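You operate a simulated robot arm through the tools that you are given. There is no shell and no other tool.

You are at the controls of a simulated robot arm. One attempt, no reset.

Task
Roll the black strip down, then unclamp the housing and lay it aside.
Fine: the roller goes back; the yellow-lug housing ends on the mat between the fixtures, strip still on. Set down upright: roller. What is to be rubbed or washed off counts as gone when no trace of it is left.

It is judged by the outcome, as a careful person would: the job done as asked, and still so three seconds after it is handed in. It fails if anything else is knocked over, pushed out of place, dropped, spilled or broken.

Robot
A 6-joint arm with a two-finger gripper, fixed in place. Base frame: the origin is at the foot of the arm, x ahead of it, y to its left, z up; the work surface is at about z = 0.75. Readings come in m, degrees, newtons and seconds.
It reaches about 1.298 m from its shoulder. Its first joint turns from -149.0 to 149.0 degrees. Payload 1.57 kg.
Tool frame: the origin (TCP) lies between the finger pads and is the grasp point; the fingertips stand 0.021 m ahead of it; z points along the fingers, y is the line along which they close. Largest opening 0.07 m; the body of the gripper starts 0.05 m behind the TCP.
Orientation is told as [roll, pitch, yaw] about the base's x, y, z axes, in that order, counted from this pose: with the fingers straight down and closing along the base's y, the tool's x points along the base's -x, its y along +y and its z along -z.

Tools
- The arm moves only by the tool arm_command. Its arguments are lists of equal length, an entry for each row: "travel": the shift along the base's x, y, z in m, a list of three; "delta_rot": the turn, a rotation vector about the base's x, y, z in degrees, a list of three; "hand": the closure in counts, from 0 (fully open) to 255 (shut). In form: {"travel": [[x, y, z], ...], "delta_rot": [[ax, ay, az], ...], "hand": [hand, ...]}. A call has 1 to 20 rows; each row shifts and turns the commanded pose from where the row before left it. Rows are played at 5 a second. More than 0.05 m and 8.6 degrees between two rows, or a gripper value outside its range, and nothing of the call is played. Where a pose cannot be reached the arm comes as near as it can. A force on the tool above 40 N (or 10 N above the force at the start of the call, whichever is more), or a blocked arm, ends the call early, and 0.2 s more pass. The fingers move at their own pace and stop on an object; they squeeze with about 24 N. The grip force told is the motor's: it shows also when the fingers shut on nothing. Time passes only in rows, and 0.2 s behind the last, so rows that do not move let the fingers close. It gives the time, the measured TCP pose, the force on the tool (base axes), the opening and the grip force at its end, in the units of the frame above (readings bear some noise), with the torque about the TCP (base axes, N m) and any sound that the robot's microphone picked up.
- Cameras (640 x 400 px; columns grow to the right, rows downward): "scene" is fixed at [0.0425, 0.6459, 1.5156]; the picture's right is [-0.17, -0.98, 0.00], its down [-0.85, 0.15, -0.50] and it looks along [0.50, -0.09, -0.86] (base axes); focal length 214 px, centre (320, 200). "wrist" rides on the gripper at [0.079, 0.004, -0.081] in the tool frame; the picture's right is [-0.05, 1.00, 0.00], its down [-0.67, -0.04, -0.75] and it looks along [-0.74, -0.04, 0.67] (tool axes); focal length 256 px, centre (320, 200). There is no depth. A picture from a camera that has moved, and an enlarged one, comes with that camera's place and axes in the base frame and with its lens. The place of the scene camera against the robot may be out by one fixed shift of up to 0.018 m in any direction.
- snapshot(camera): a new picture of that camera. No time passes.
- slide_trunk(by): slides the trunk up (or, below 0, down) by that many m; the arm rides with it, the base frame stays. It gives what a move gives, with no picture.
- inspect(camera, box): a new picture of the part [left, top, right, bottom] of that camera's present view, enlarged. No time passes.
- close_job(): hands the job in; it is judged then, once.

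Nothing tells you positions but the pictures and the camera data. Unless the task says otherwise, let go and move clear before handing in.

The tools are called after "Emit:" as a command line: name --argument value ..., lists and objects as JSON in quotes. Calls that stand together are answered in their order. arm_command: Moves the arm, as the interface text tells. Its arguments: {"type":"object","properties":{"travel":{"type":"array"},"delta_rot":{"type":"array"},"hand":{"type":"array"}},"required":["travel","delta_rot","hand"]} The other tools are called the same way: slide_trunk (by) slides the trunk up or down; snapshot (camera) takes a picture; inspect (camera, box) takes an enlarged picture of a part of a camera's view; close_job () hands the job in.

At the start:

```text
time_s: 0.0
tcp_pos: [0.4676, 0.4025, 1.1179]
tool_rot: [0.0, 0.0, 0.0]
ft_force: [-0.1, -0.5, 0.1]
torque: [0.0, 0.01, 0.05]
opening: 0.0701
grip_force: 0.1
trunk travel left (down, up): [-0.799, 0.171]
```

scene: 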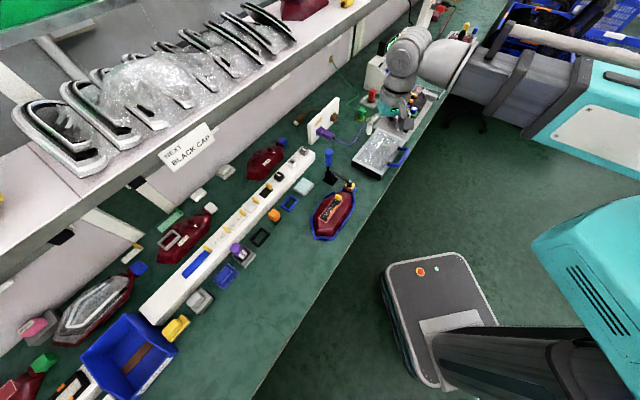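
wrist: 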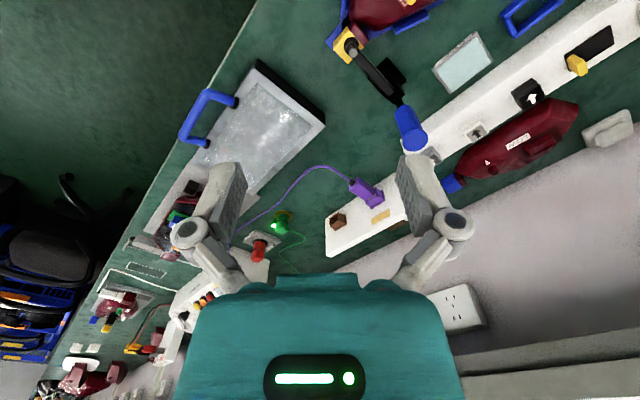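

I see a long bench with fixtures, several red housings, and one blue-rimmed fixture near the bench's front edge. I'll take closer looks before moving.

Emit:
inspect --camera "scene" --box '[260, 80, 420, 180]'

Emit:
inspect --camera "scene" --box '[260, 150, 400, 250]'

Emit:
inspect --camera "scene" --box '[140, 130, 320, 330]'

Emit:
inspect --camera "wrist" --box '[300, 0, 640, 220]'

Emit:
inspect --camera "wrist" --box '[60, 180, 420, 400]'

```text
4.00 times, centred on (340, 130) of scene
camera zoom: at [0.0425, 0.6459, 1.5156], right [-0.17, -0.98, 0.0], down [-0.85, 0.15, -0.5], along [0.5, -0.09, -0.86], focal length 858 px, centre (240, 480)
```

zoom: 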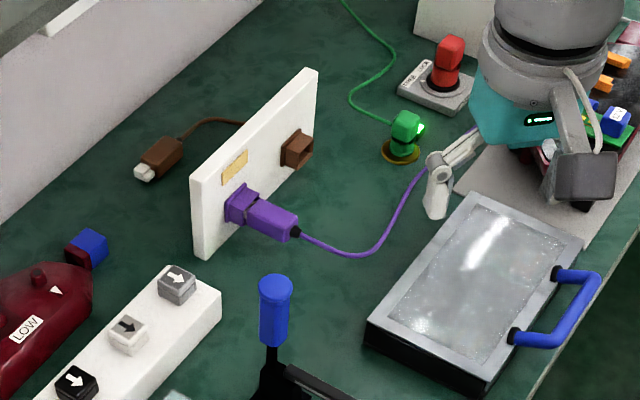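

```text
4.00 times, centred on (330, 200) of scene
camera zoom: at [0.0425, 0.6459, 1.5156], right [-0.17, -0.98, 0.0], down [-0.85, 0.15, -0.5], along [0.5, -0.09, -0.86], focal length 858 px, centre (280, 200)
```

zoom: 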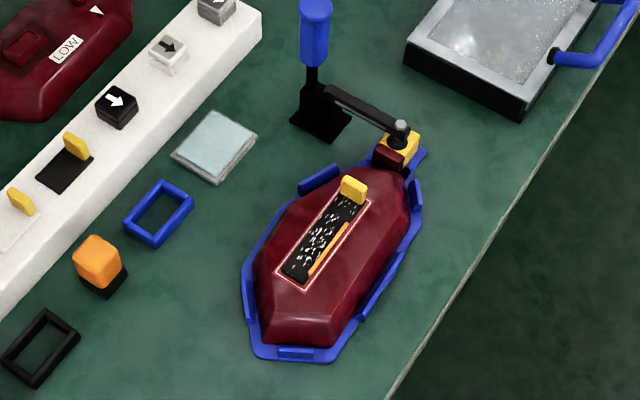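

```text
2.00 times, centred on (230, 230) of scene
camera zoom: at [0.0425, 0.6459, 1.5156], right [-0.17, -0.98, 0.0], down [-0.85, 0.15, -0.5], along [0.5, -0.09, -0.86], focal length 429 px, centre (500, 140)
```

zoom: 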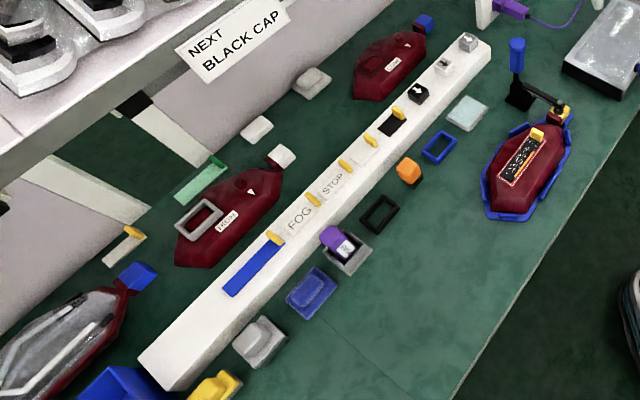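

```text
1.82 times, centred on (470, 110) of wrist
camera zoom: at [0.3883, 0.4068, 1.198], right [0.05, 1.0, 0.0], down [0.67, -0.04, 0.75], along [0.74, -0.04, -0.67], focal length 465 px, centre (47, 364)
```

zoom: 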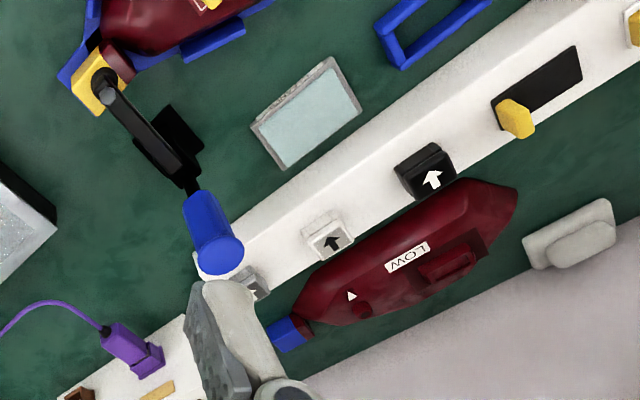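

```text
1.78 times, centred on (240, 290) of wrist
camera zoom: at [0.3883, 0.4068, 1.198], right [0.05, 1.0, 0.0], down [0.67, -0.04, 0.75], along [0.74, -0.04, -0.67], focal length 455 px, centre (462, 40)
```

zoom: 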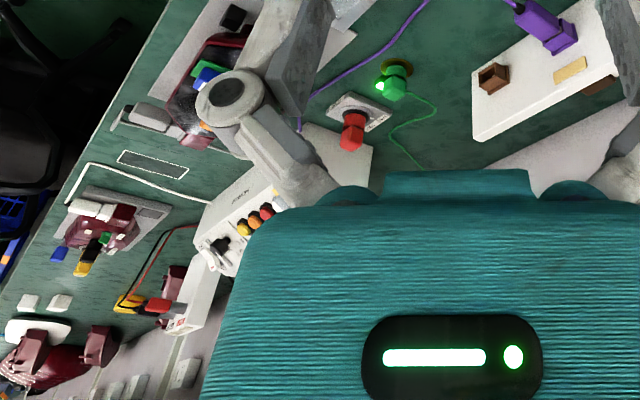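

I see the clamped housing in its blue nest with a yellow lug under a black toggle clamp. I still need to find the roller and identify the fixtures, so I'll zoom in more.

Emit:
inspect --camera "scene" --box '[305, 170, 365, 245]'

Emit:
inspect --camera "scene" --box '[240, 180, 310, 260]'

Emit:
inspect --camera "scene" --box '[0, 220, 260, 400]'

Emit:
inspect --camera "scene" --box '[340, 0, 500, 130]'

Emit:
inspect --camera "scene" --box '[100, 170, 240, 290]'

```text
5.33 times, centred on (335, 208) of scene
camera zoom: at [0.0425, 0.6459, 1.5156], right [-0.17, -0.98, 0.0], down [-0.85, 0.15, -0.5], along [0.5, -0.09, -0.86], focal length 1144 px, centre (240, 160)
```

zoom: 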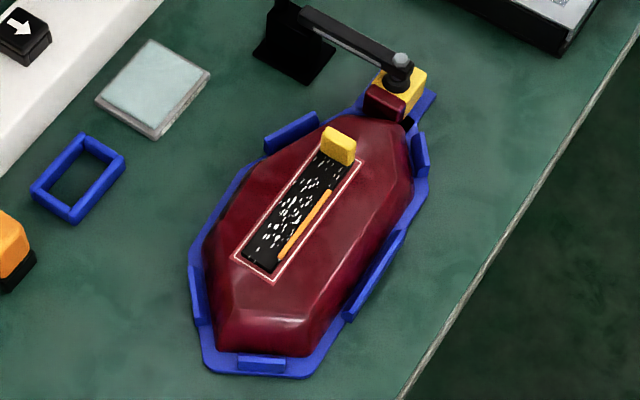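

```text
5.00 times, centred on (275, 220) of scene
camera zoom: at [0.0425, 0.6459, 1.5156], right [-0.17, -0.98, 0.0], down [-0.85, 0.15, -0.5], along [0.5, -0.09, -0.86], focal length 1072 px, centre (545, 100)
```

zoom: 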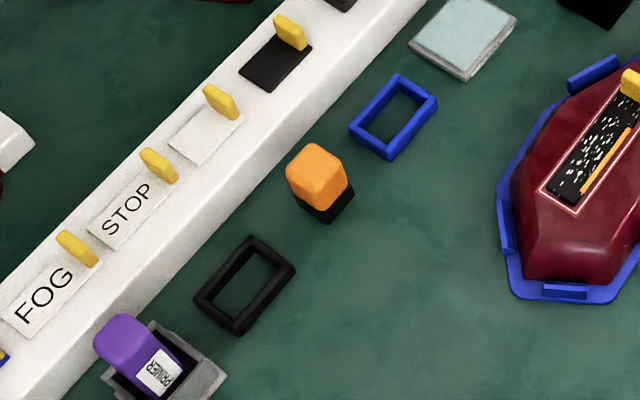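

```text
2.22 times, centred on (130, 310) of scene
camera zoom: at [0.0425, 0.6459, 1.5156], right [-0.17, -0.98, 0.0], down [-0.85, 0.15, -0.5], along [0.5, -0.09, -0.86], focal length 477 px, centre (742, -44)
```

zoom: 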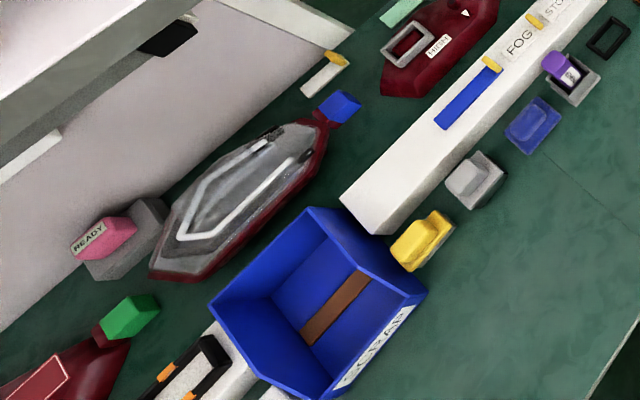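

```text
3.08 times, centred on (420, 65) of scene
camera zoom: at [0.0425, 0.6459, 1.5156], right [-0.17, -0.98, 0.0], down [-0.85, 0.15, -0.5], along [0.5, -0.09, -0.86], focal length 660 px, centre (12, 615)
```

zoom: 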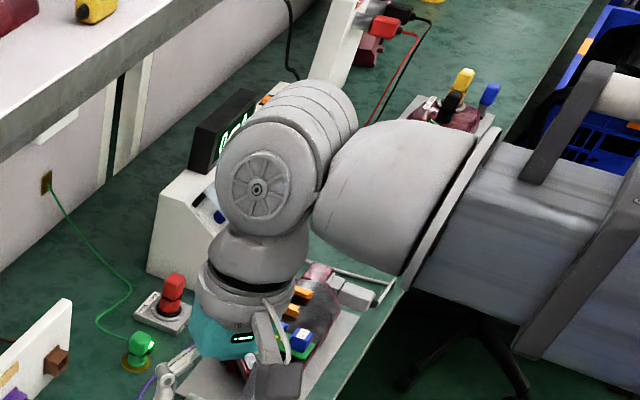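

```text
3.33 times, centred on (170, 230) of scene
camera zoom: at [0.0425, 0.6459, 1.5156], right [-0.17, -0.98, 0.0], down [-0.85, 0.15, -0.5], along [0.5, -0.09, -0.86], focal length 715 px, centre (820, 100)
```

zoom: 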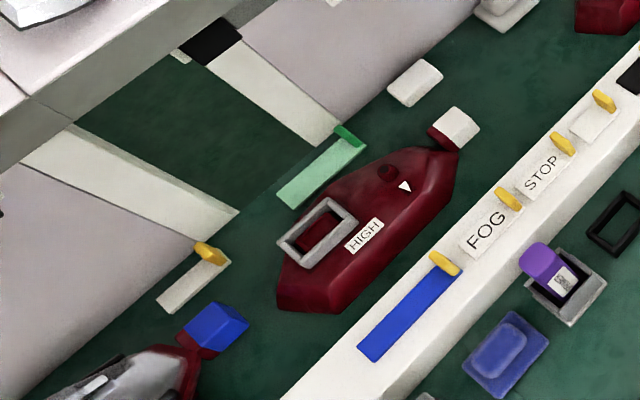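

The orange-over-black block on the mat at roughly (0.43, 0.75) may be the roller, and the housing sits near (0.40, 0.53). I'll turn the wrist camera toward the bench from above to confirm.

Emit:
arm_command --travel '[[-0.0273, 0.0071, 0.0054], [-0.0273, 0.0071, 0.0054], [-0.0273, 0.0071, 0.0054], [-0.0273, 0.0071, 0.0054], [-0.0273, 0.0071, 0.0054], [-0.0273, 0.0071, 0.0054], [0, 0, 0]]' --delta_rot '[[0, 0, 7.5], [0, 0, 7.5], [0, 0, 7.5], [0, 0, 7.5], [0, 0, 7.5], [0, 0, 7.5], [0, 0, 0]]' --hand '[0, 0, 0, 0, 0, 0, 0]'

Emit:
snapshot --camera "wrist"

```text
time_s: 1.6
tcp_pos: [0.3051, 0.4429, 1.1166]
tool_rot: [0.1, 0.0, 45.1]
ft_force: [0.3, -0.1, -1.2]
torque: [-0.01, 0.0, -0.01]
opening: 0.07
grip_force: 0.1
out of reach, approached as far as the arm can: row 1, 2, 3, 4, 5, 6
trunk travel left (down, up): [-0.799, 0.171]
```

```text
taken
camera wrist: at [0.2462, 0.3908, 1.198], right [-0.67, 0.74, 0.0], down [0.49, 0.45, 0.75], along [0.55, 0.5, -0.67], focal length 256 px, centre (320, 200)
```

wrist: 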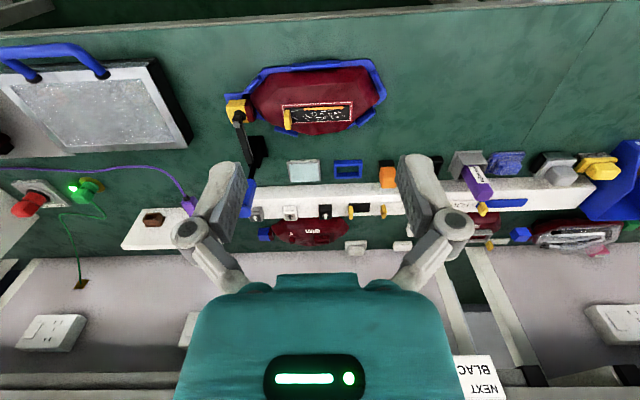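

The bench lines up well in this view. I'll enlarge the housing, the tools on the mat and the surrounding fixtures.

Emit:
inspect --camera "wrist" --box '[210, 50, 400, 170]'

Emit:
inspect --camera "wrist" --box '[340, 130, 500, 230]'

Emit:
inspect --camera "wrist" --box '[440, 120, 640, 260]'

Emit:
inspect --camera "wrist" --box '[220, 140, 420, 260]'

Emit:
inspect --camera "wrist" --box '[0, 20, 220, 260]'

```text
3.33 times, centred on (305, 110) of wrist
camera zoom: at [0.2462, 0.3908, 1.198], right [-0.67, 0.74, 0.0], down [0.49, 0.45, 0.75], along [0.55, 0.5, -0.67], focal length 853 px, centre (370, 500)
```

zoom: 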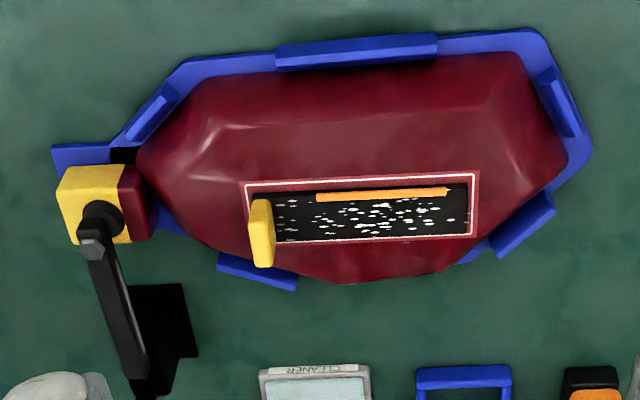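

```text
4.00 times, centred on (420, 180) of wrist
camera zoom: at [0.2462, 0.3908, 1.198], right [-0.67, 0.74, 0.0], down [0.49, 0.45, 0.75], along [0.55, 0.5, -0.67], focal length 1024 px, centre (-80, 280)
```

zoom: 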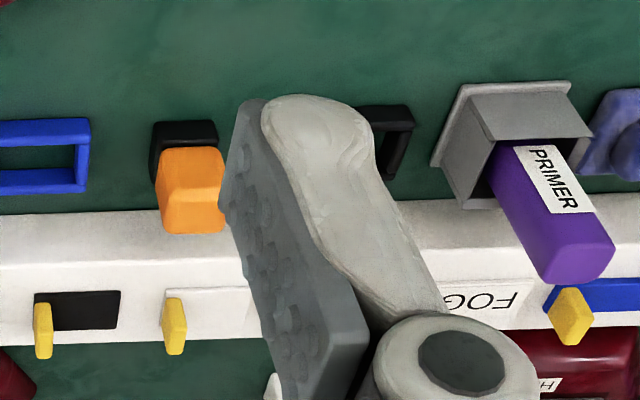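

```text
2.86 times, centred on (540, 190) of wrist
camera zoom: at [0.2462, 0.3908, 1.198], right [-0.67, 0.74, 0.0], down [0.49, 0.45, 0.75], along [0.55, 0.5, -0.67], focal length 731 px, centre (-309, 229)
```

zoom: 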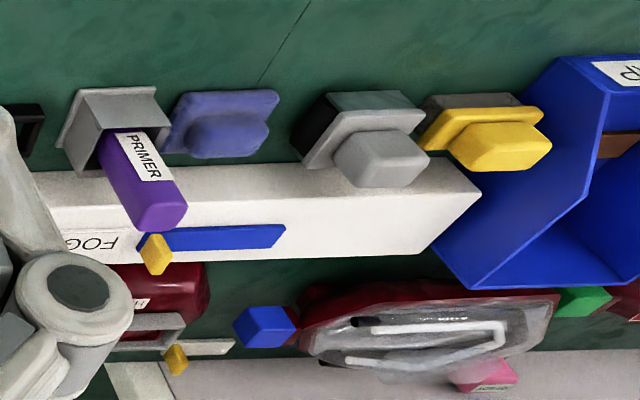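

```text
3.20 times, centred on (320, 200) of wrist
camera zoom: at [0.2462, 0.3908, 1.198], right [-0.67, 0.74, 0.0], down [0.49, 0.45, 0.75], along [0.55, 0.5, -0.67], focal length 819 px, centre (320, 200)
```

zoom: 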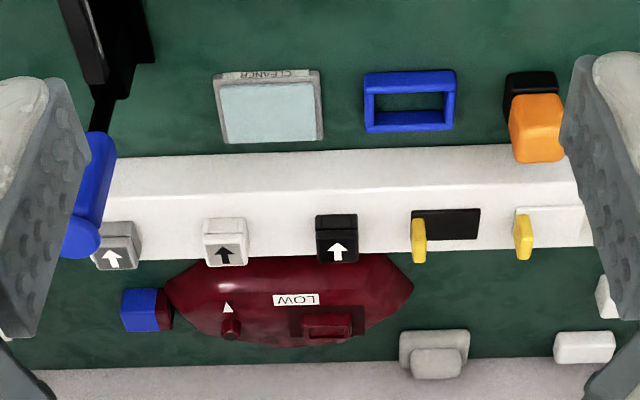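

```text
1.67 times, centred on (110, 140) of wrist
camera zoom: at [0.2462, 0.3908, 1.198], right [-0.67, 0.74, 0.0], down [0.49, 0.45, 0.75], along [0.55, 0.5, -0.67], focal length 427 px, centre (670, 300)
```

zoom: 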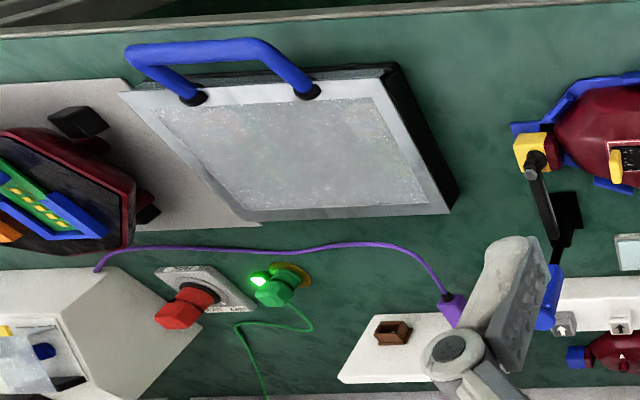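

The work area is getting clearer; the orange-on-black block is still half hidden, and I need to see which fixtures bracket the open mat. I'll shift along the bench and look from there.

Emit:
arm_command --travel '[[-0.03, 0.03, 0], [-0.03, 0.03, 0], [-0.03, 0.03, 0], [-0.03, 0.03, 0], [-0.03, 0.03, 0], [0, 0, 0]]' --delta_rot '[[0, 0, 0], [0, 0, 0], [0, 0, 0], [0, 0, 0], [0, 0, 0], [0, 0, 0]]' --hand '[0, 0, 0, 0, 0, 0]'

Emit:
snapshot --camera "wrist"

Emit:
snapshot --camera "scene"

```text
time_s: 3.0
tcp_pos: [0.1546, 0.5938, 1.1172]
tool_rot: [0.0, 0.0, 45.0]
ft_force: [0.6, -0.6, 0.1]
torque: [-0.01, 0.03, 0.01]
opening: 0.0698
grip_force: 0.1
trunk travel left (down, up): [-0.799, 0.171]
```

```text
taken
camera wrist: at [0.0949, 0.5417, 1.1979], right [-0.67, 0.74, 0.0], down [0.5, 0.45, 0.75], along [0.55, 0.5, -0.67], focal length 256 px, centre (320, 200)
```

wrist: 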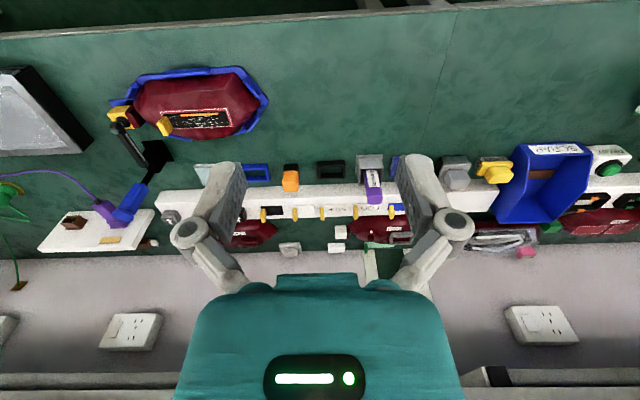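

```text
taken
```

scene: 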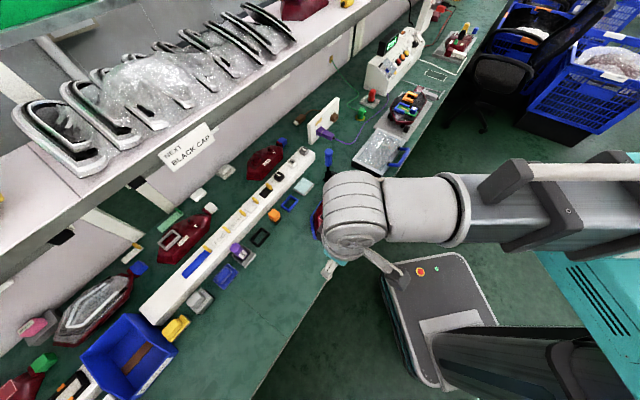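

Emit:
inspect --camera "wrist" --box '[560, 60, 640, 260]'

Emit:
inspect --camera "wrist" --box '[230, 140, 420, 240]'

Emit:
inspect --camera "wrist" --box '[100, 50, 290, 200]'

Emit:
inspect --camera "scene" --box '[340, 20, 490, 180]'

Emit:
inspect --camera "wrist" --box '[430, 120, 640, 260]'

```text
2.00 times, centred on (600, 160) of wrist
camera zoom: at [0.0949, 0.5417, 1.1979], right [-0.67, 0.74, 0.0], down [0.5, 0.45, 0.75], along [0.55, 0.5, -0.67], focal length 512 px, centre (-240, 280)
```

zoom: 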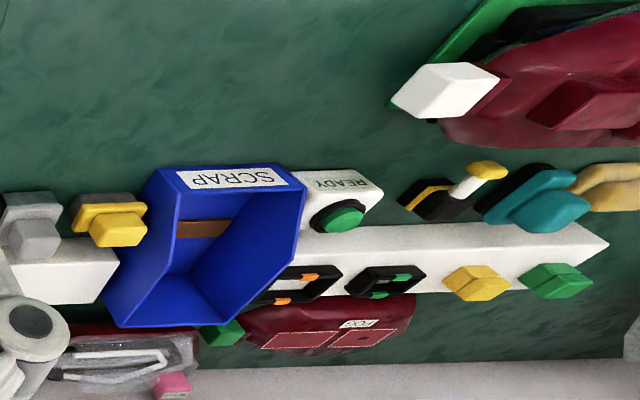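

```text
3.37 times, centred on (325, 190) of wrist
camera zoom: at [0.0949, 0.5417, 1.1979], right [-0.67, 0.74, 0.0], down [0.5, 0.45, 0.75], along [0.55, 0.5, -0.67], focal length 862 px, centre (303, 234)
```

zoom: 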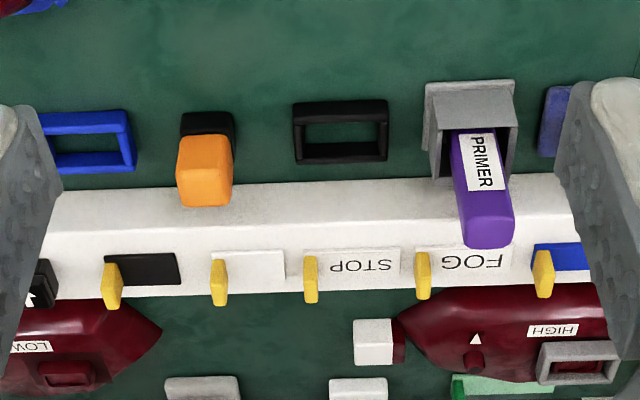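

```text
2.67 times, centred on (195, 125) of wrist
camera zoom: at [0.0949, 0.5417, 1.1979], right [-0.67, 0.74, 0.0], down [0.5, 0.45, 0.75], along [0.55, 0.5, -0.67], focal length 683 px, centre (653, 400)
```

zoom: 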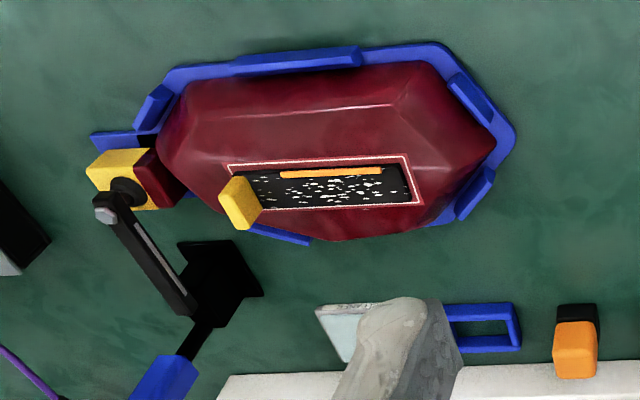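

```text
2.50 times, centred on (415, 100) of scene
camera zoom: at [0.0425, 0.6459, 1.5156], right [-0.17, -0.98, 0.0], down [-0.85, 0.15, -0.5], along [0.5, -0.09, -0.86], focal length 536 px, centre (82, 450)
```

zoom: 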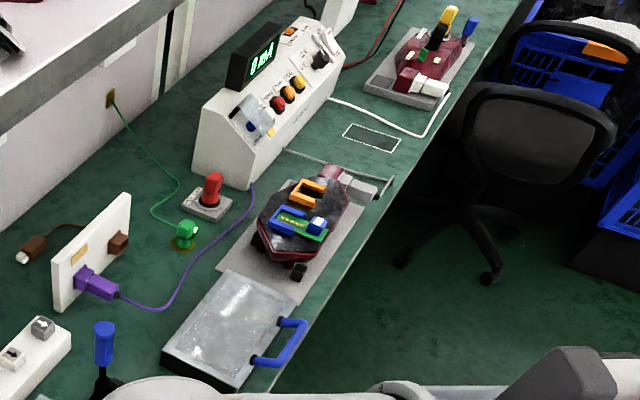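

```text
2.86 times, centred on (535, 190) of wrist
camera zoom: at [0.0949, 0.5417, 1.1979], right [-0.67, 0.74, 0.0], down [0.5, 0.45, 0.75], along [0.55, 0.5, -0.67], focal length 731 px, centre (-294, 229)
```

zoom: 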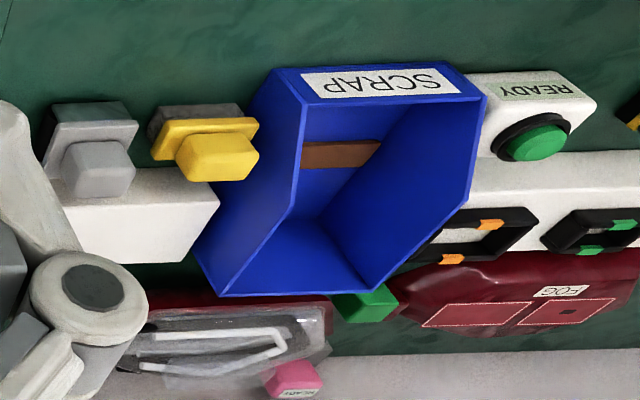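

There is a second, green nest with a white-lug housing further along the bench, so the open mat between the blue and green nests is where the housing goes. I'll move closer to the tool row to identify the roller.

Emit:
arm_command --travel '[[0.03, 0.011, -0.035], [0.03, 0.011, -0.035], [0.03, 0.011, -0.035], [0.03, 0.011, -0.035], [0.015, 0.006, -0.02], [0, 0, 0]]' --delta_rot '[[0, 0, 0], [0, 0, 0], [0, 0, 0], [0, 0, 0], [0, 0, 0], [0, 0, 0]]' --hand '[0, 0, 0, 0, 0, 0]'

Emit:
snapshot --camera "wrist"

Emit:
inspect --camera "wrist" --box '[220, 100, 420, 225]'

Emit:
inspect --camera "wrist" --box '[440, 60, 640, 185]'

Emit:
inspect --camera "wrist" --box '[0, 0, 300, 190]'

```text
time_s: 4.4
tcp_pos: [0.2901, 0.6425, 1.1178]
tool_rot: [0.0, 0.0, 45.1]
ft_force: [0.3, 0.3, 0.3]
torque: [-0.01, -0.01, -0.02]
opening: 0.0703
grip_force: 0.1
out of reach, approached as far as the arm can: row 1, 2, 3, 4, 5
trunk travel left (down, up): [-0.799, 0.171]
```

```text
taken
camera wrist: at [0.231, 0.5902, 1.198], right [-0.67, 0.74, 0.0], down [0.5, 0.45, 0.75], along [0.55, 0.5, -0.67], focal length 256 px, centre (320, 200)
```

wrist: 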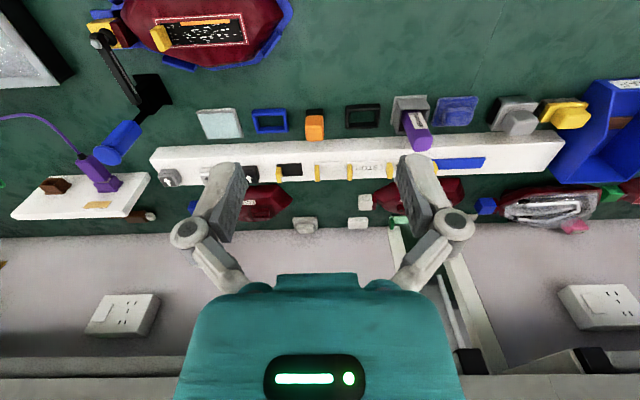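

```text
3.20 times, centred on (320, 162) of wrist
camera zoom: at [0.231, 0.5902, 1.198], right [-0.67, 0.74, 0.0], down [0.5, 0.45, 0.75], along [0.55, 0.5, -0.67], focal length 819 px, centre (320, 320)
```

zoom: 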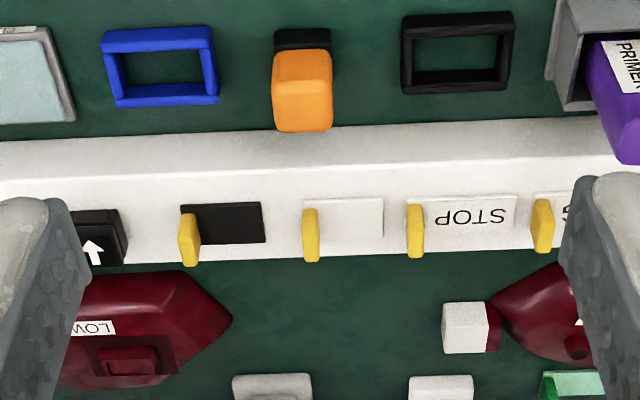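

```text
3.20 times, centred on (540, 122) of wrist
camera zoom: at [0.231, 0.5902, 1.198], right [-0.67, 0.74, 0.0], down [0.5, 0.45, 0.75], along [0.55, 0.5, -0.67], focal length 819 px, centre (-384, 448)
```

zoom: 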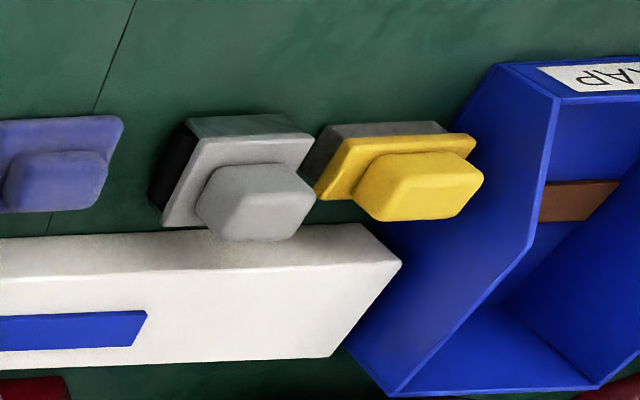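

```text
2.11 times, centred on (150, 95) of wrist
camera zoom: at [0.231, 0.5902, 1.198], right [-0.67, 0.74, 0.0], down [0.5, 0.45, 0.75], along [0.55, 0.5, -0.67], focal length 539 px, centre (678, 421)
```

zoom: 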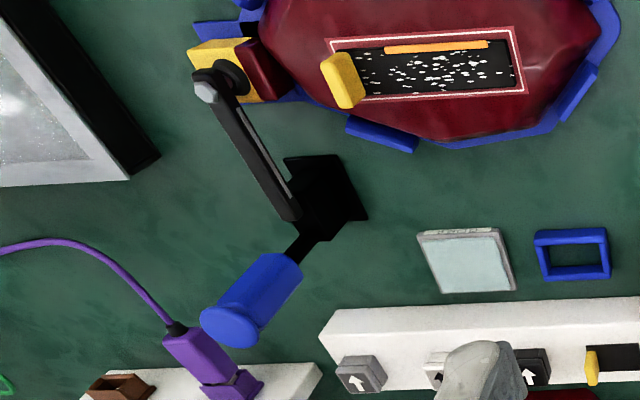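

The tool height only changes with the trunk, it seems, since the arm did not descend. I'll try a small trunk slide down and check what it does.

Emit:
slide_trunk --by -0.06

Emit:
snapshot --camera "scene"

```text
time_s: 5.4
tcp_pos: [0.2896, 0.6421, 1.0572]
tool_rot: [-0.1, 0.1, 44.9]
ft_force: [1.0, -0.2, 0.2]
torque: [0.04, 0.01, -0.01]
opening: 0.0701
grip_force: 0.1
trunk travel left (down, up): [-0.739, 0.231]
```

```text
taken
```

scene: 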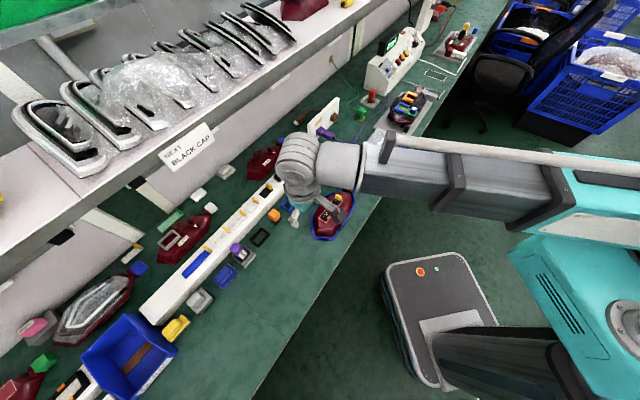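

The trunk lowers the tool directly. I'll test whether the arm itself can also move a little in z and tilt.

Emit:
arm_command --travel '[[0, 0, -0.02], [0, 0, 0]]' --delta_rot '[[0, 0, 0], [0, 0, 0]]' --hand '[0, 0]'

Emit:
arm_command --travel '[[0, 0, 0], [0, 0, 0]]' --delta_rot '[[3, -3, 0], [0, 0, 0]]' --hand '[0, 0]'

```text
time_s: 6.0
tcp_pos: [0.2908, 0.643, 1.0579]
tool_rot: [0.0, 0.0, 44.9]
ft_force: [0.0, 0.9, -0.9]
torque: [0.03, 0.01, 0.0]
opening: 0.0702
grip_force: 0.1
out of reach, approached as far as the arm can: row 1
trunk travel left (down, up): [-0.739, 0.231]
```

```text
time_s: 6.6
tcp_pos: [0.2909, 0.643, 1.0582]
tool_rot: [0.0, -4.4, 45.1]
ft_force: [-0.2, -0.1, -0.2]
torque: [0.02, 0.0, -0.02]
opening: 0.07
grip_force: 0.0
trunk travel left (down, up): [-0.739, 0.231]
```

Tilt works, while height comes from the trunk only. I'll undo the tilt and lower further to get a closer look at the orange/black tool and the frames.

Emit:
arm_command --travel '[[0, 0, 0], [0, 0, 0]]' --delta_rot '[[-3, 3, 0], [0, 0, 0]]' --hand '[0, 0]'

Emit:
slide_trunk --by -0.12

Emit:
snapshot --camera "wrist"

Emit:
inspect --camera "wrist" --box '[220, 60, 420, 185]'

```text
time_s: 7.2
tcp_pos: [0.29, 0.6431, 1.0572]
tool_rot: [0.0, 0.0, 45.1]
ft_force: [-0.8, -0.8, -0.2]
torque: [0.0, 0.0, 0.0]
opening: 0.0698
grip_force: 0.1
trunk travel left (down, up): [-0.739, 0.231]
```

```text
time_s: 8.7
tcp_pos: [0.2897, 0.6421, 0.9387]
tool_rot: [0.1, 0.1, 45.0]
ft_force: [-0.3, -0.5, -0.2]
torque: [0.03, -0.03, -0.03]
opening: 0.0702
grip_force: 0.0
trunk travel left (down, up): [-0.619, 0.351]
```

```text
taken
camera wrist: at [0.2306, 0.5904, 1.018], right [-0.67, 0.74, 0.0], down [0.5, 0.45, 0.75], along [0.55, 0.5, -0.67], focal length 256 px, centre (320, 200)
```

wrist: 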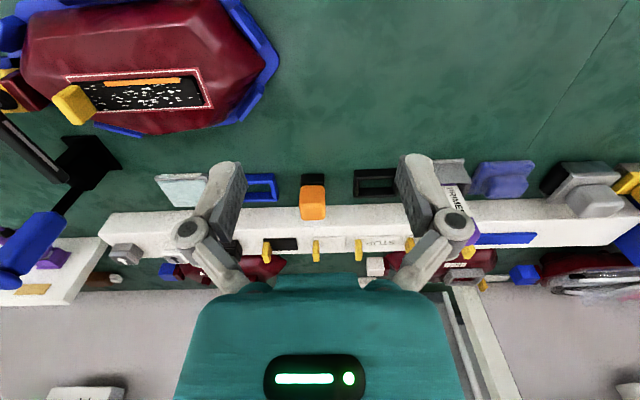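

```text
3.20 times, centred on (320, 122) of wrist
camera zoom: at [0.2306, 0.5904, 1.018], right [-0.67, 0.74, 0.0], down [0.5, 0.45, 0.75], along [0.55, 0.5, -0.67], focal length 819 px, centre (320, 448)
```

zoom: 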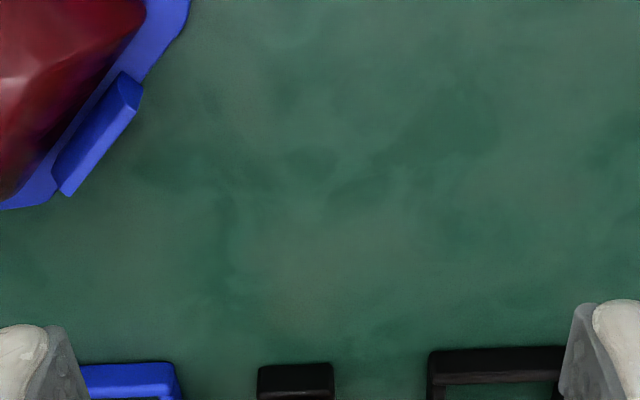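

Emit:
inspect --camera "wrist" --box '[270, 155, 370, 230]'

Emit:
inspect --camera "wrist" --box '[440, 140, 640, 240]'

Emit:
inspect --camera "wrist" --box '[0, 40, 280, 240]'

Emit:
snapshot --camera "scene"

```text
5.33 times, centred on (320, 192) of wrist
camera zoom: at [0.2306, 0.5904, 1.018], right [-0.67, 0.74, 0.0], down [0.5, 0.45, 0.75], along [0.55, 0.5, -0.67], focal length 1365 px, centre (320, 240)
```

zoom: 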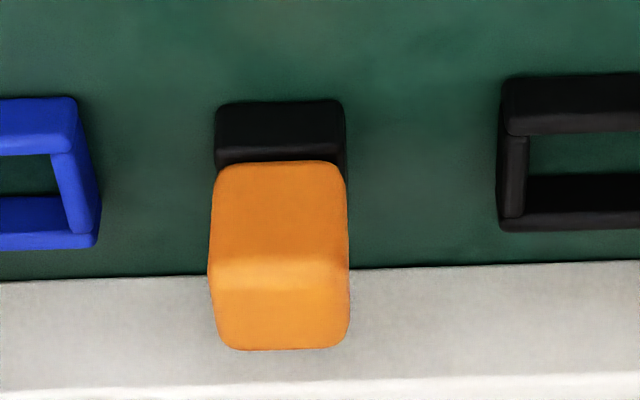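

```text
3.20 times, centred on (540, 190) of wrist
camera zoom: at [0.2306, 0.5904, 1.018], right [-0.67, 0.74, 0.0], down [0.5, 0.45, 0.75], along [0.55, 0.5, -0.67], focal length 819 px, centre (-384, 232)
```

zoom: 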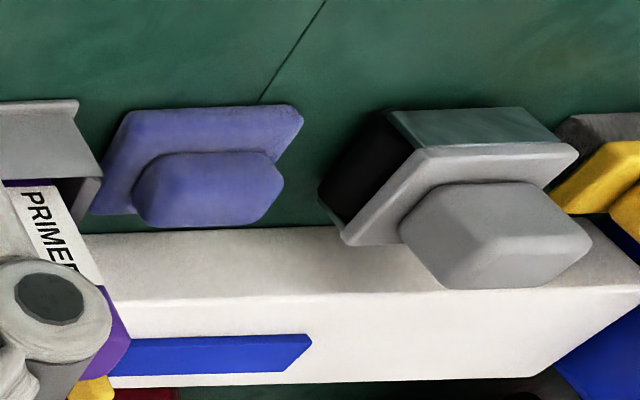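

```text
2.00 times, centred on (140, 140) of wrist
camera zoom: at [0.2306, 0.5904, 1.018], right [-0.67, 0.74, 0.0], down [0.5, 0.45, 0.75], along [0.55, 0.5, -0.67], focal length 512 px, centre (680, 320)
```

zoom: 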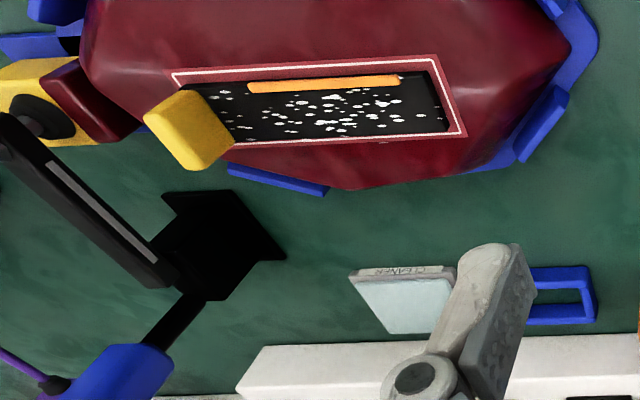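

```text
taken
```

scene: 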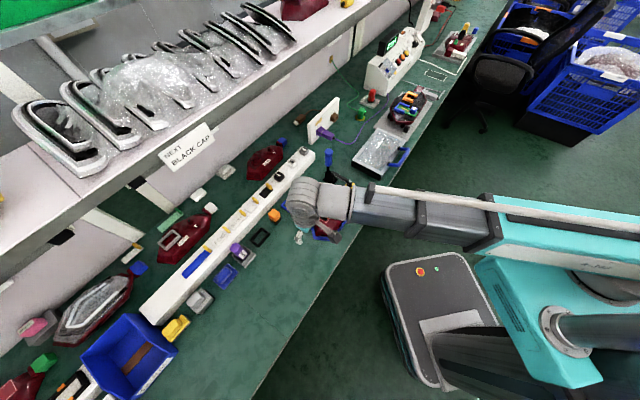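

The gray and yellow handled blocks may also be candidates for the roller, so I'll look at them from in front before deciding.

Emit:
arm_command --travel '[[-0.0323, 0.0284, 0], [-0.0323, 0.0284, 0], [-0.0323, 0.0284, 0], [-0.0323, 0.0284, 0], [-0.0323, 0.0284, 0], [-0.0323, 0.0284, 0], [0, 0, 0]]' --delta_rot '[[0, 0, 0], [0, 0, 0], [0, 0, 0], [0, 0, 0], [0, 0, 0], [0, 0, 0], [0, 0, 0]]' --hand '[0, 0, 0, 0, 0, 0, 0]'

Emit:
snapshot --camera "wrist"

Emit:
inspect --camera "wrist" --box '[240, 120, 400, 240]'

Emit:
inspect --camera "wrist" --box '[440, 40, 640, 240]'

Emit:
inspect --camera "wrist" --box '[0, 100, 240, 260]'

```text
time_s: 10.3
tcp_pos: [0.0958, 0.8131, 0.9382]
tool_rot: [0.1, 0.1, 45.1]
ft_force: [-1.0, -0.1, 0.1]
torque: [-0.02, -0.01, 0.01]
opening: 0.0703
grip_force: 0.0
trunk travel left (down, up): [-0.619, 0.351]
```

```text
taken
camera wrist: at [0.0373, 0.7606, 1.0178], right [-0.67, 0.74, 0.0], down [0.5, 0.45, 0.75], along [0.55, 0.5, -0.67], focal length 256 px, centre (320, 200)
```

wrist: 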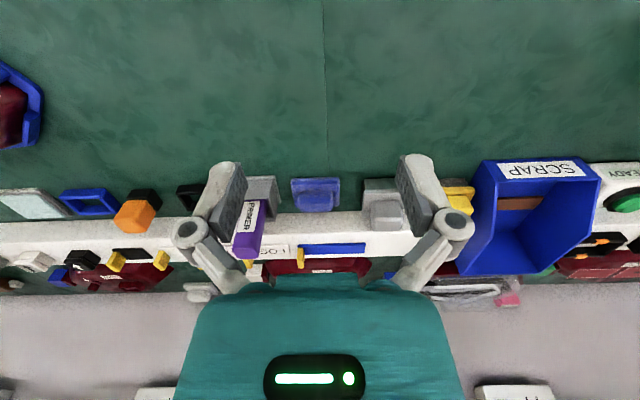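

```text
3.33 times, centred on (320, 180) of wrist
camera zoom: at [0.0373, 0.7606, 1.0178], right [-0.67, 0.74, 0.0], down [0.5, 0.45, 0.75], along [0.55, 0.5, -0.67], focal length 853 px, centre (320, 267)
```

zoom: 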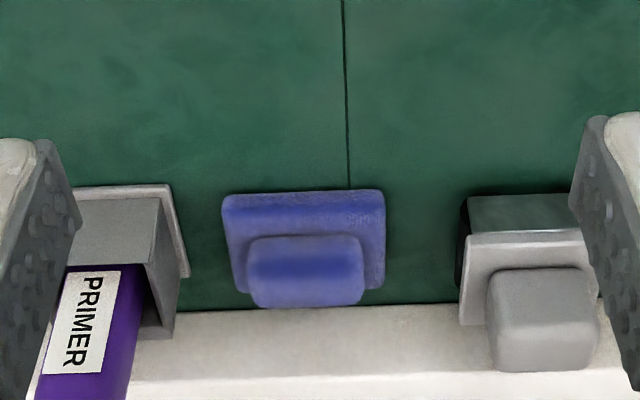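

```text
2.00 times, centred on (540, 140) of wrist
camera zoom: at [0.0373, 0.7606, 1.0178], right [-0.67, 0.74, 0.0], down [0.5, 0.45, 0.75], along [0.55, 0.5, -0.67], focal length 512 px, centre (-120, 320)
```

zoom: 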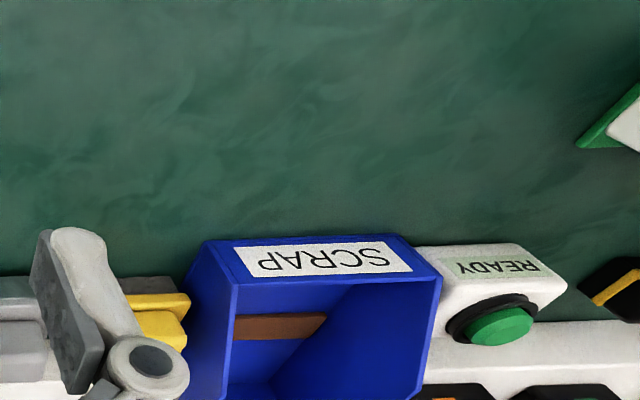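

```text
2.50 times, centred on (120, 180) of wrist
camera zoom: at [0.0373, 0.7606, 1.0178], right [-0.67, 0.74, 0.0], down [0.5, 0.45, 0.75], along [0.55, 0.5, -0.67], focal length 640 px, centre (820, 250)
```

zoom: 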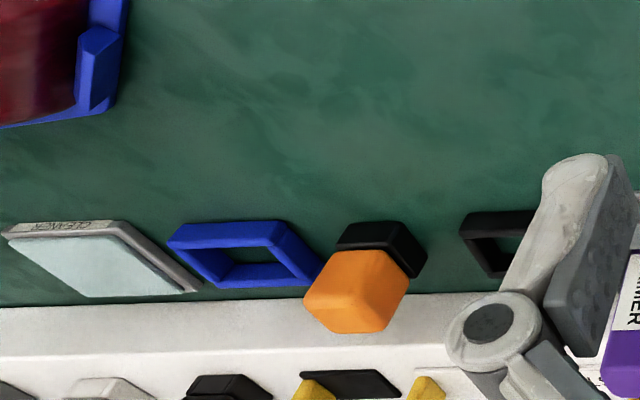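

Emit:
arm_command --travel '[[-0.03, 0.03, 0], [-0.03, 0.03, 0], [0, 0, 0]]' --delta_rot '[[0, 0, 0], [0, 0, 0], [0, 0, 0]]' --hand '[0, 0, 0]'

Emit:
snapshot --camera "wrist"

Emit:
inspect --camera "wrist" --box '[260, 140, 400, 240]'

Emit:
inspect --camera "wrist" --box '[500, 20, 640, 240]'

```text
time_s: 11.1
tcp_pos: [0.0363, 0.8738, 0.9375]
tool_rot: [0.1, 0.0, 44.9]
ft_force: [-0.7, -1.0, -0.3]
torque: [-0.03, -0.02, 0.01]
opening: 0.0702
grip_force: 0.2
trunk travel left (down, up): [-0.619, 0.351]
```

```text
taken
camera wrist: at [-0.0219, 0.8219, 1.0178], right [-0.67, 0.74, 0.0], down [0.5, 0.45, 0.75], along [0.55, 0.5, -0.67], focal length 256 px, centre (320, 200)
```

wrist: 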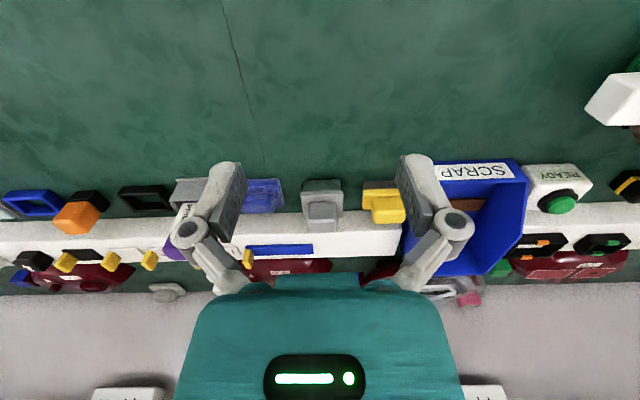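

```text
4.00 times, centred on (330, 190) of wrist
camera zoom: at [-0.0219, 0.8219, 1.0178], right [-0.67, 0.74, 0.0], down [0.5, 0.45, 0.75], along [0.55, 0.5, -0.67], focal length 1024 px, centre (280, 240)
```

zoom: 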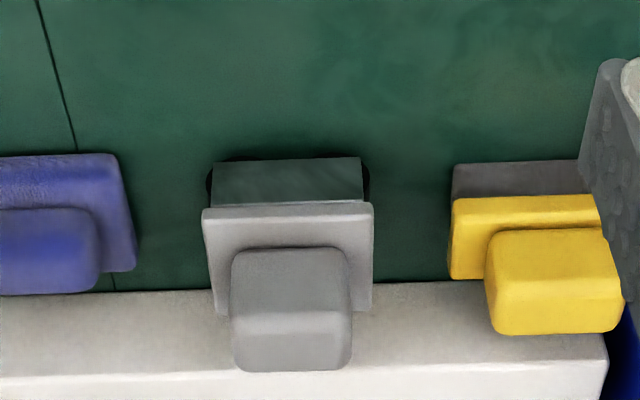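

```text
1.82 times, centred on (570, 130) of wrist
camera zoom: at [-0.0219, 0.8219, 1.0178], right [-0.67, 0.74, 0.0], down [0.5, 0.45, 0.75], along [0.55, 0.5, -0.67], focal length 465 px, centre (-134, 327)
```

zoom: 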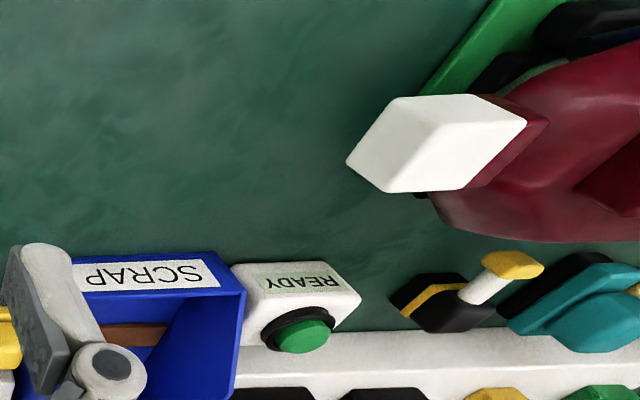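

The gray handled tool seems to have a drum with dark end caps under its plate, which would make it a roller. I'll turn the camera to look at it from the side to be sure.

Emit:
arm_command --travel '[[0.0211, -0.001, 0], [0.0211, -0.001, 0], [0.0211, -0.001, 0], [0.0211, -0.001, 0], [0.0211, -0.001, 0], [0.0211, -0.001, 0], [0.0211, -0.001, 0], [0.0211, -0.001, 0], [0.0211, -0.001, 0], [0.0211, -0.001, 0], [0.0211, -0.001, 0], [0, 0, 0]]' --delta_rot '[[0, 0, 8.18], [0, 0, 8.18], [0, 0, 8.18], [0, 0, 8.18], [0, 0, 8.18], [0, 0, 8.18], [0, 0, 8.18], [0, 0, 8.18], [0, 0, 8.18], [0, 0, 8.18], [0, 0, 8.2], [0, 0, 0]]' --hand '[0, 0, 0, 0, 0, 0, 0, 0, 0, 0, 0, 0]'

Emit:
snapshot --camera "wrist"

Emit:
inspect --camera "wrist" --box '[220, 100, 420, 225]'

Emit:
snapshot --camera "scene"

```text
time_s: 13.7
tcp_pos: [0.2692, 0.8614, 0.9369]
tool_rot: [0.0, 0.0, 135.1]
ft_force: [-0.6, -0.6, -0.1]
torque: [0.01, -0.02, -0.02]
opening: 0.0703
grip_force: 0.1
trunk travel left (down, up): [-0.619, 0.351]
```

```text
taken
camera wrist: at [0.3219, 0.8046, 1.0179], right [-0.74, -0.67, 0.0], down [-0.45, 0.5, 0.75], along [-0.5, 0.55, -0.67], focal length 256 px, centre (320, 200)
```

wrist: 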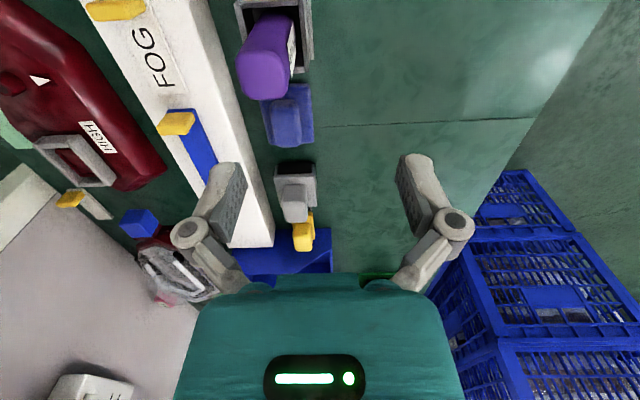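

```text
3.20 times, centred on (320, 162) of wrist
camera zoom: at [0.3219, 0.8046, 1.0179], right [-0.74, -0.67, 0.0], down [-0.45, 0.5, 0.75], along [-0.5, 0.55, -0.67], focal length 819 px, centre (320, 320)
```

zoom: 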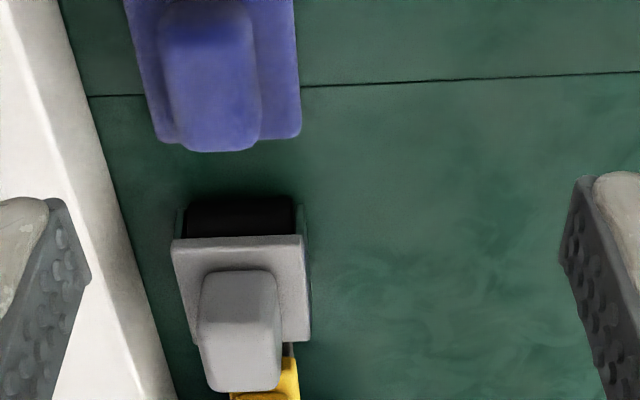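

```text
taken
```

scene: 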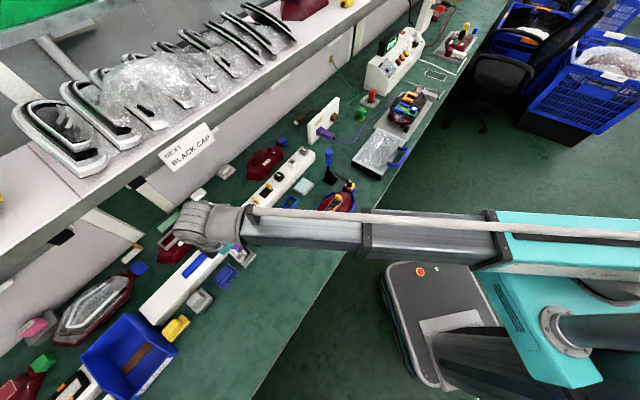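

From the side I see a black drum between side cheeks under the gray plate and knob, which looks like the roller at about (0.18, 1.01). I'll get a low, more level view of it to confirm its shape before grasping.

Emit:
arm_command --travel '[[-0.0167, 0.0027, 0], [-0.0167, 0.0027, 0], [-0.0167, 0.0027, 0], [-0.0167, 0.0027, 0], [-0.0167, 0.0027, 0], [-0.0167, 0.0027, 0], [-0.0167, 0.0027, 0], [-0.0167, 0.0027, 0], [-0.0167, 0.0027, 0], [-0.0167, 0.0027, 0], [-0.0167, 0.0027, 0], [0, 0, 0], [0, 0, 0], [0, 0, 0], [0, 0, 0], [0, 0, 0]]' --delta_rot '[[0, 0, -8.19], [0, 0, -8.19], [0, 0, -8.19], [0, 0, -8.19], [0, 0, -8.19], [0, 0, -8.19], [0, 0, -8.19], [0, 0, -8.19], [0, 0, -8.19], [0, 0, -8.19], [0, 0, -8.19], [4.42, -4.42, 0], [4.42, -4.42, 0], [4.42, -4.42, 0], [4.42, -4.42, 0], [0, 0, 0]]' --hand '[0, 0, 0, 0, 0, 0, 0, 0, 0, 0, 0, 0, 0, 0, 0, 0]'

Emit:
slide_trunk --by -0.09

Emit:
snapshot --camera "wrist"

Emit:
inspect --camera "wrist" --box '[240, 100, 420, 220]'

Emit:
snapshot --camera "scene"

```text
time_s: 17.1
tcp_pos: [0.0837, 0.8919, 0.9557]
tool_rot: [0.2, -25.1, 45.0]
ft_force: [-0.2, 0.3, 0.4]
torque: [0.01, 0.01, -0.03]
opening: 0.07
grip_force: 0.1
out of reach, approached as far as the arm can: row 13, 14, 15
trunk travel left (down, up): [-0.619, 0.351]
```

```text
time_s: 18.4
tcp_pos: [0.085, 0.8917, 0.866]
tool_rot: [0.0, -25.0, 44.9]
ft_force: [0.2, 0.2, -0.1]
torque: [0.0, 0.0, 0.01]
opening: 0.07
grip_force: 0.1
trunk travel left (down, up): [-0.529, 0.441]
```

```text
taken
camera wrist: at [0.0054, 0.8206, 0.9043], right [-0.67, 0.74, 0.02], down [0.23, 0.18, 0.96], along [0.7, 0.65, -0.29], focal length 256 px, centre (320, 200)
```

wrist: 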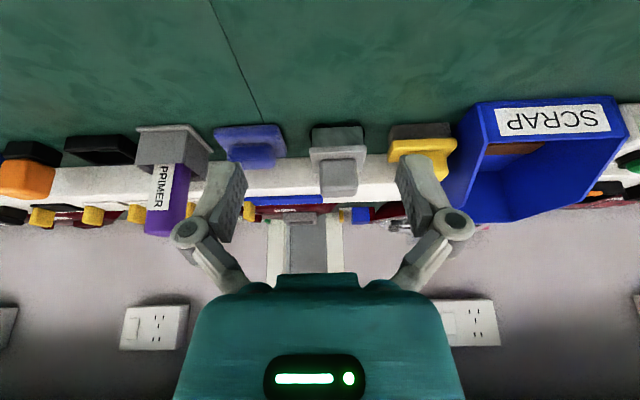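

```text
3.33 times, centred on (330, 160) of wrist
camera zoom: at [0.0054, 0.8206, 0.9043], right [-0.67, 0.74, 0.02], down [0.23, 0.18, 0.96], along [0.7, 0.65, -0.29], focal length 853 px, centre (287, 333)
```

zoom: 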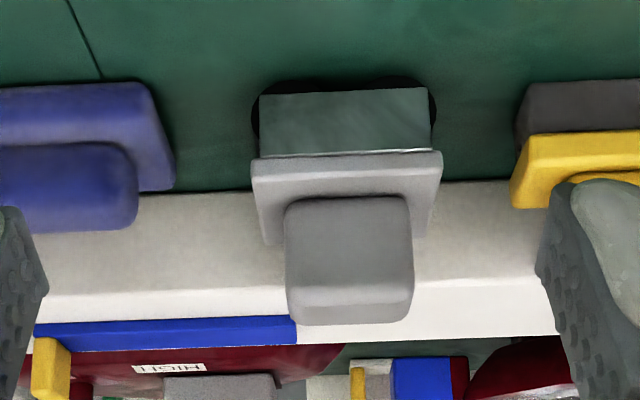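

```text
taken
```

scene: 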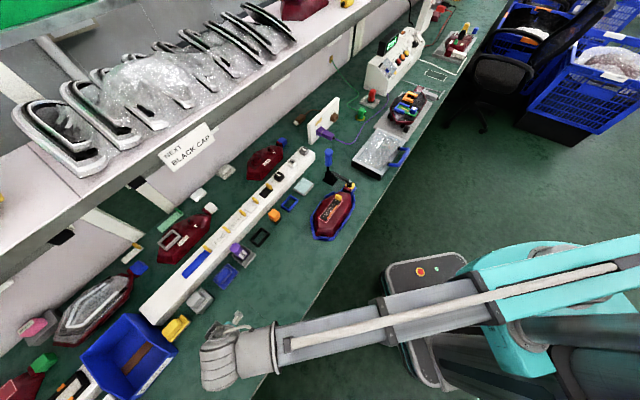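

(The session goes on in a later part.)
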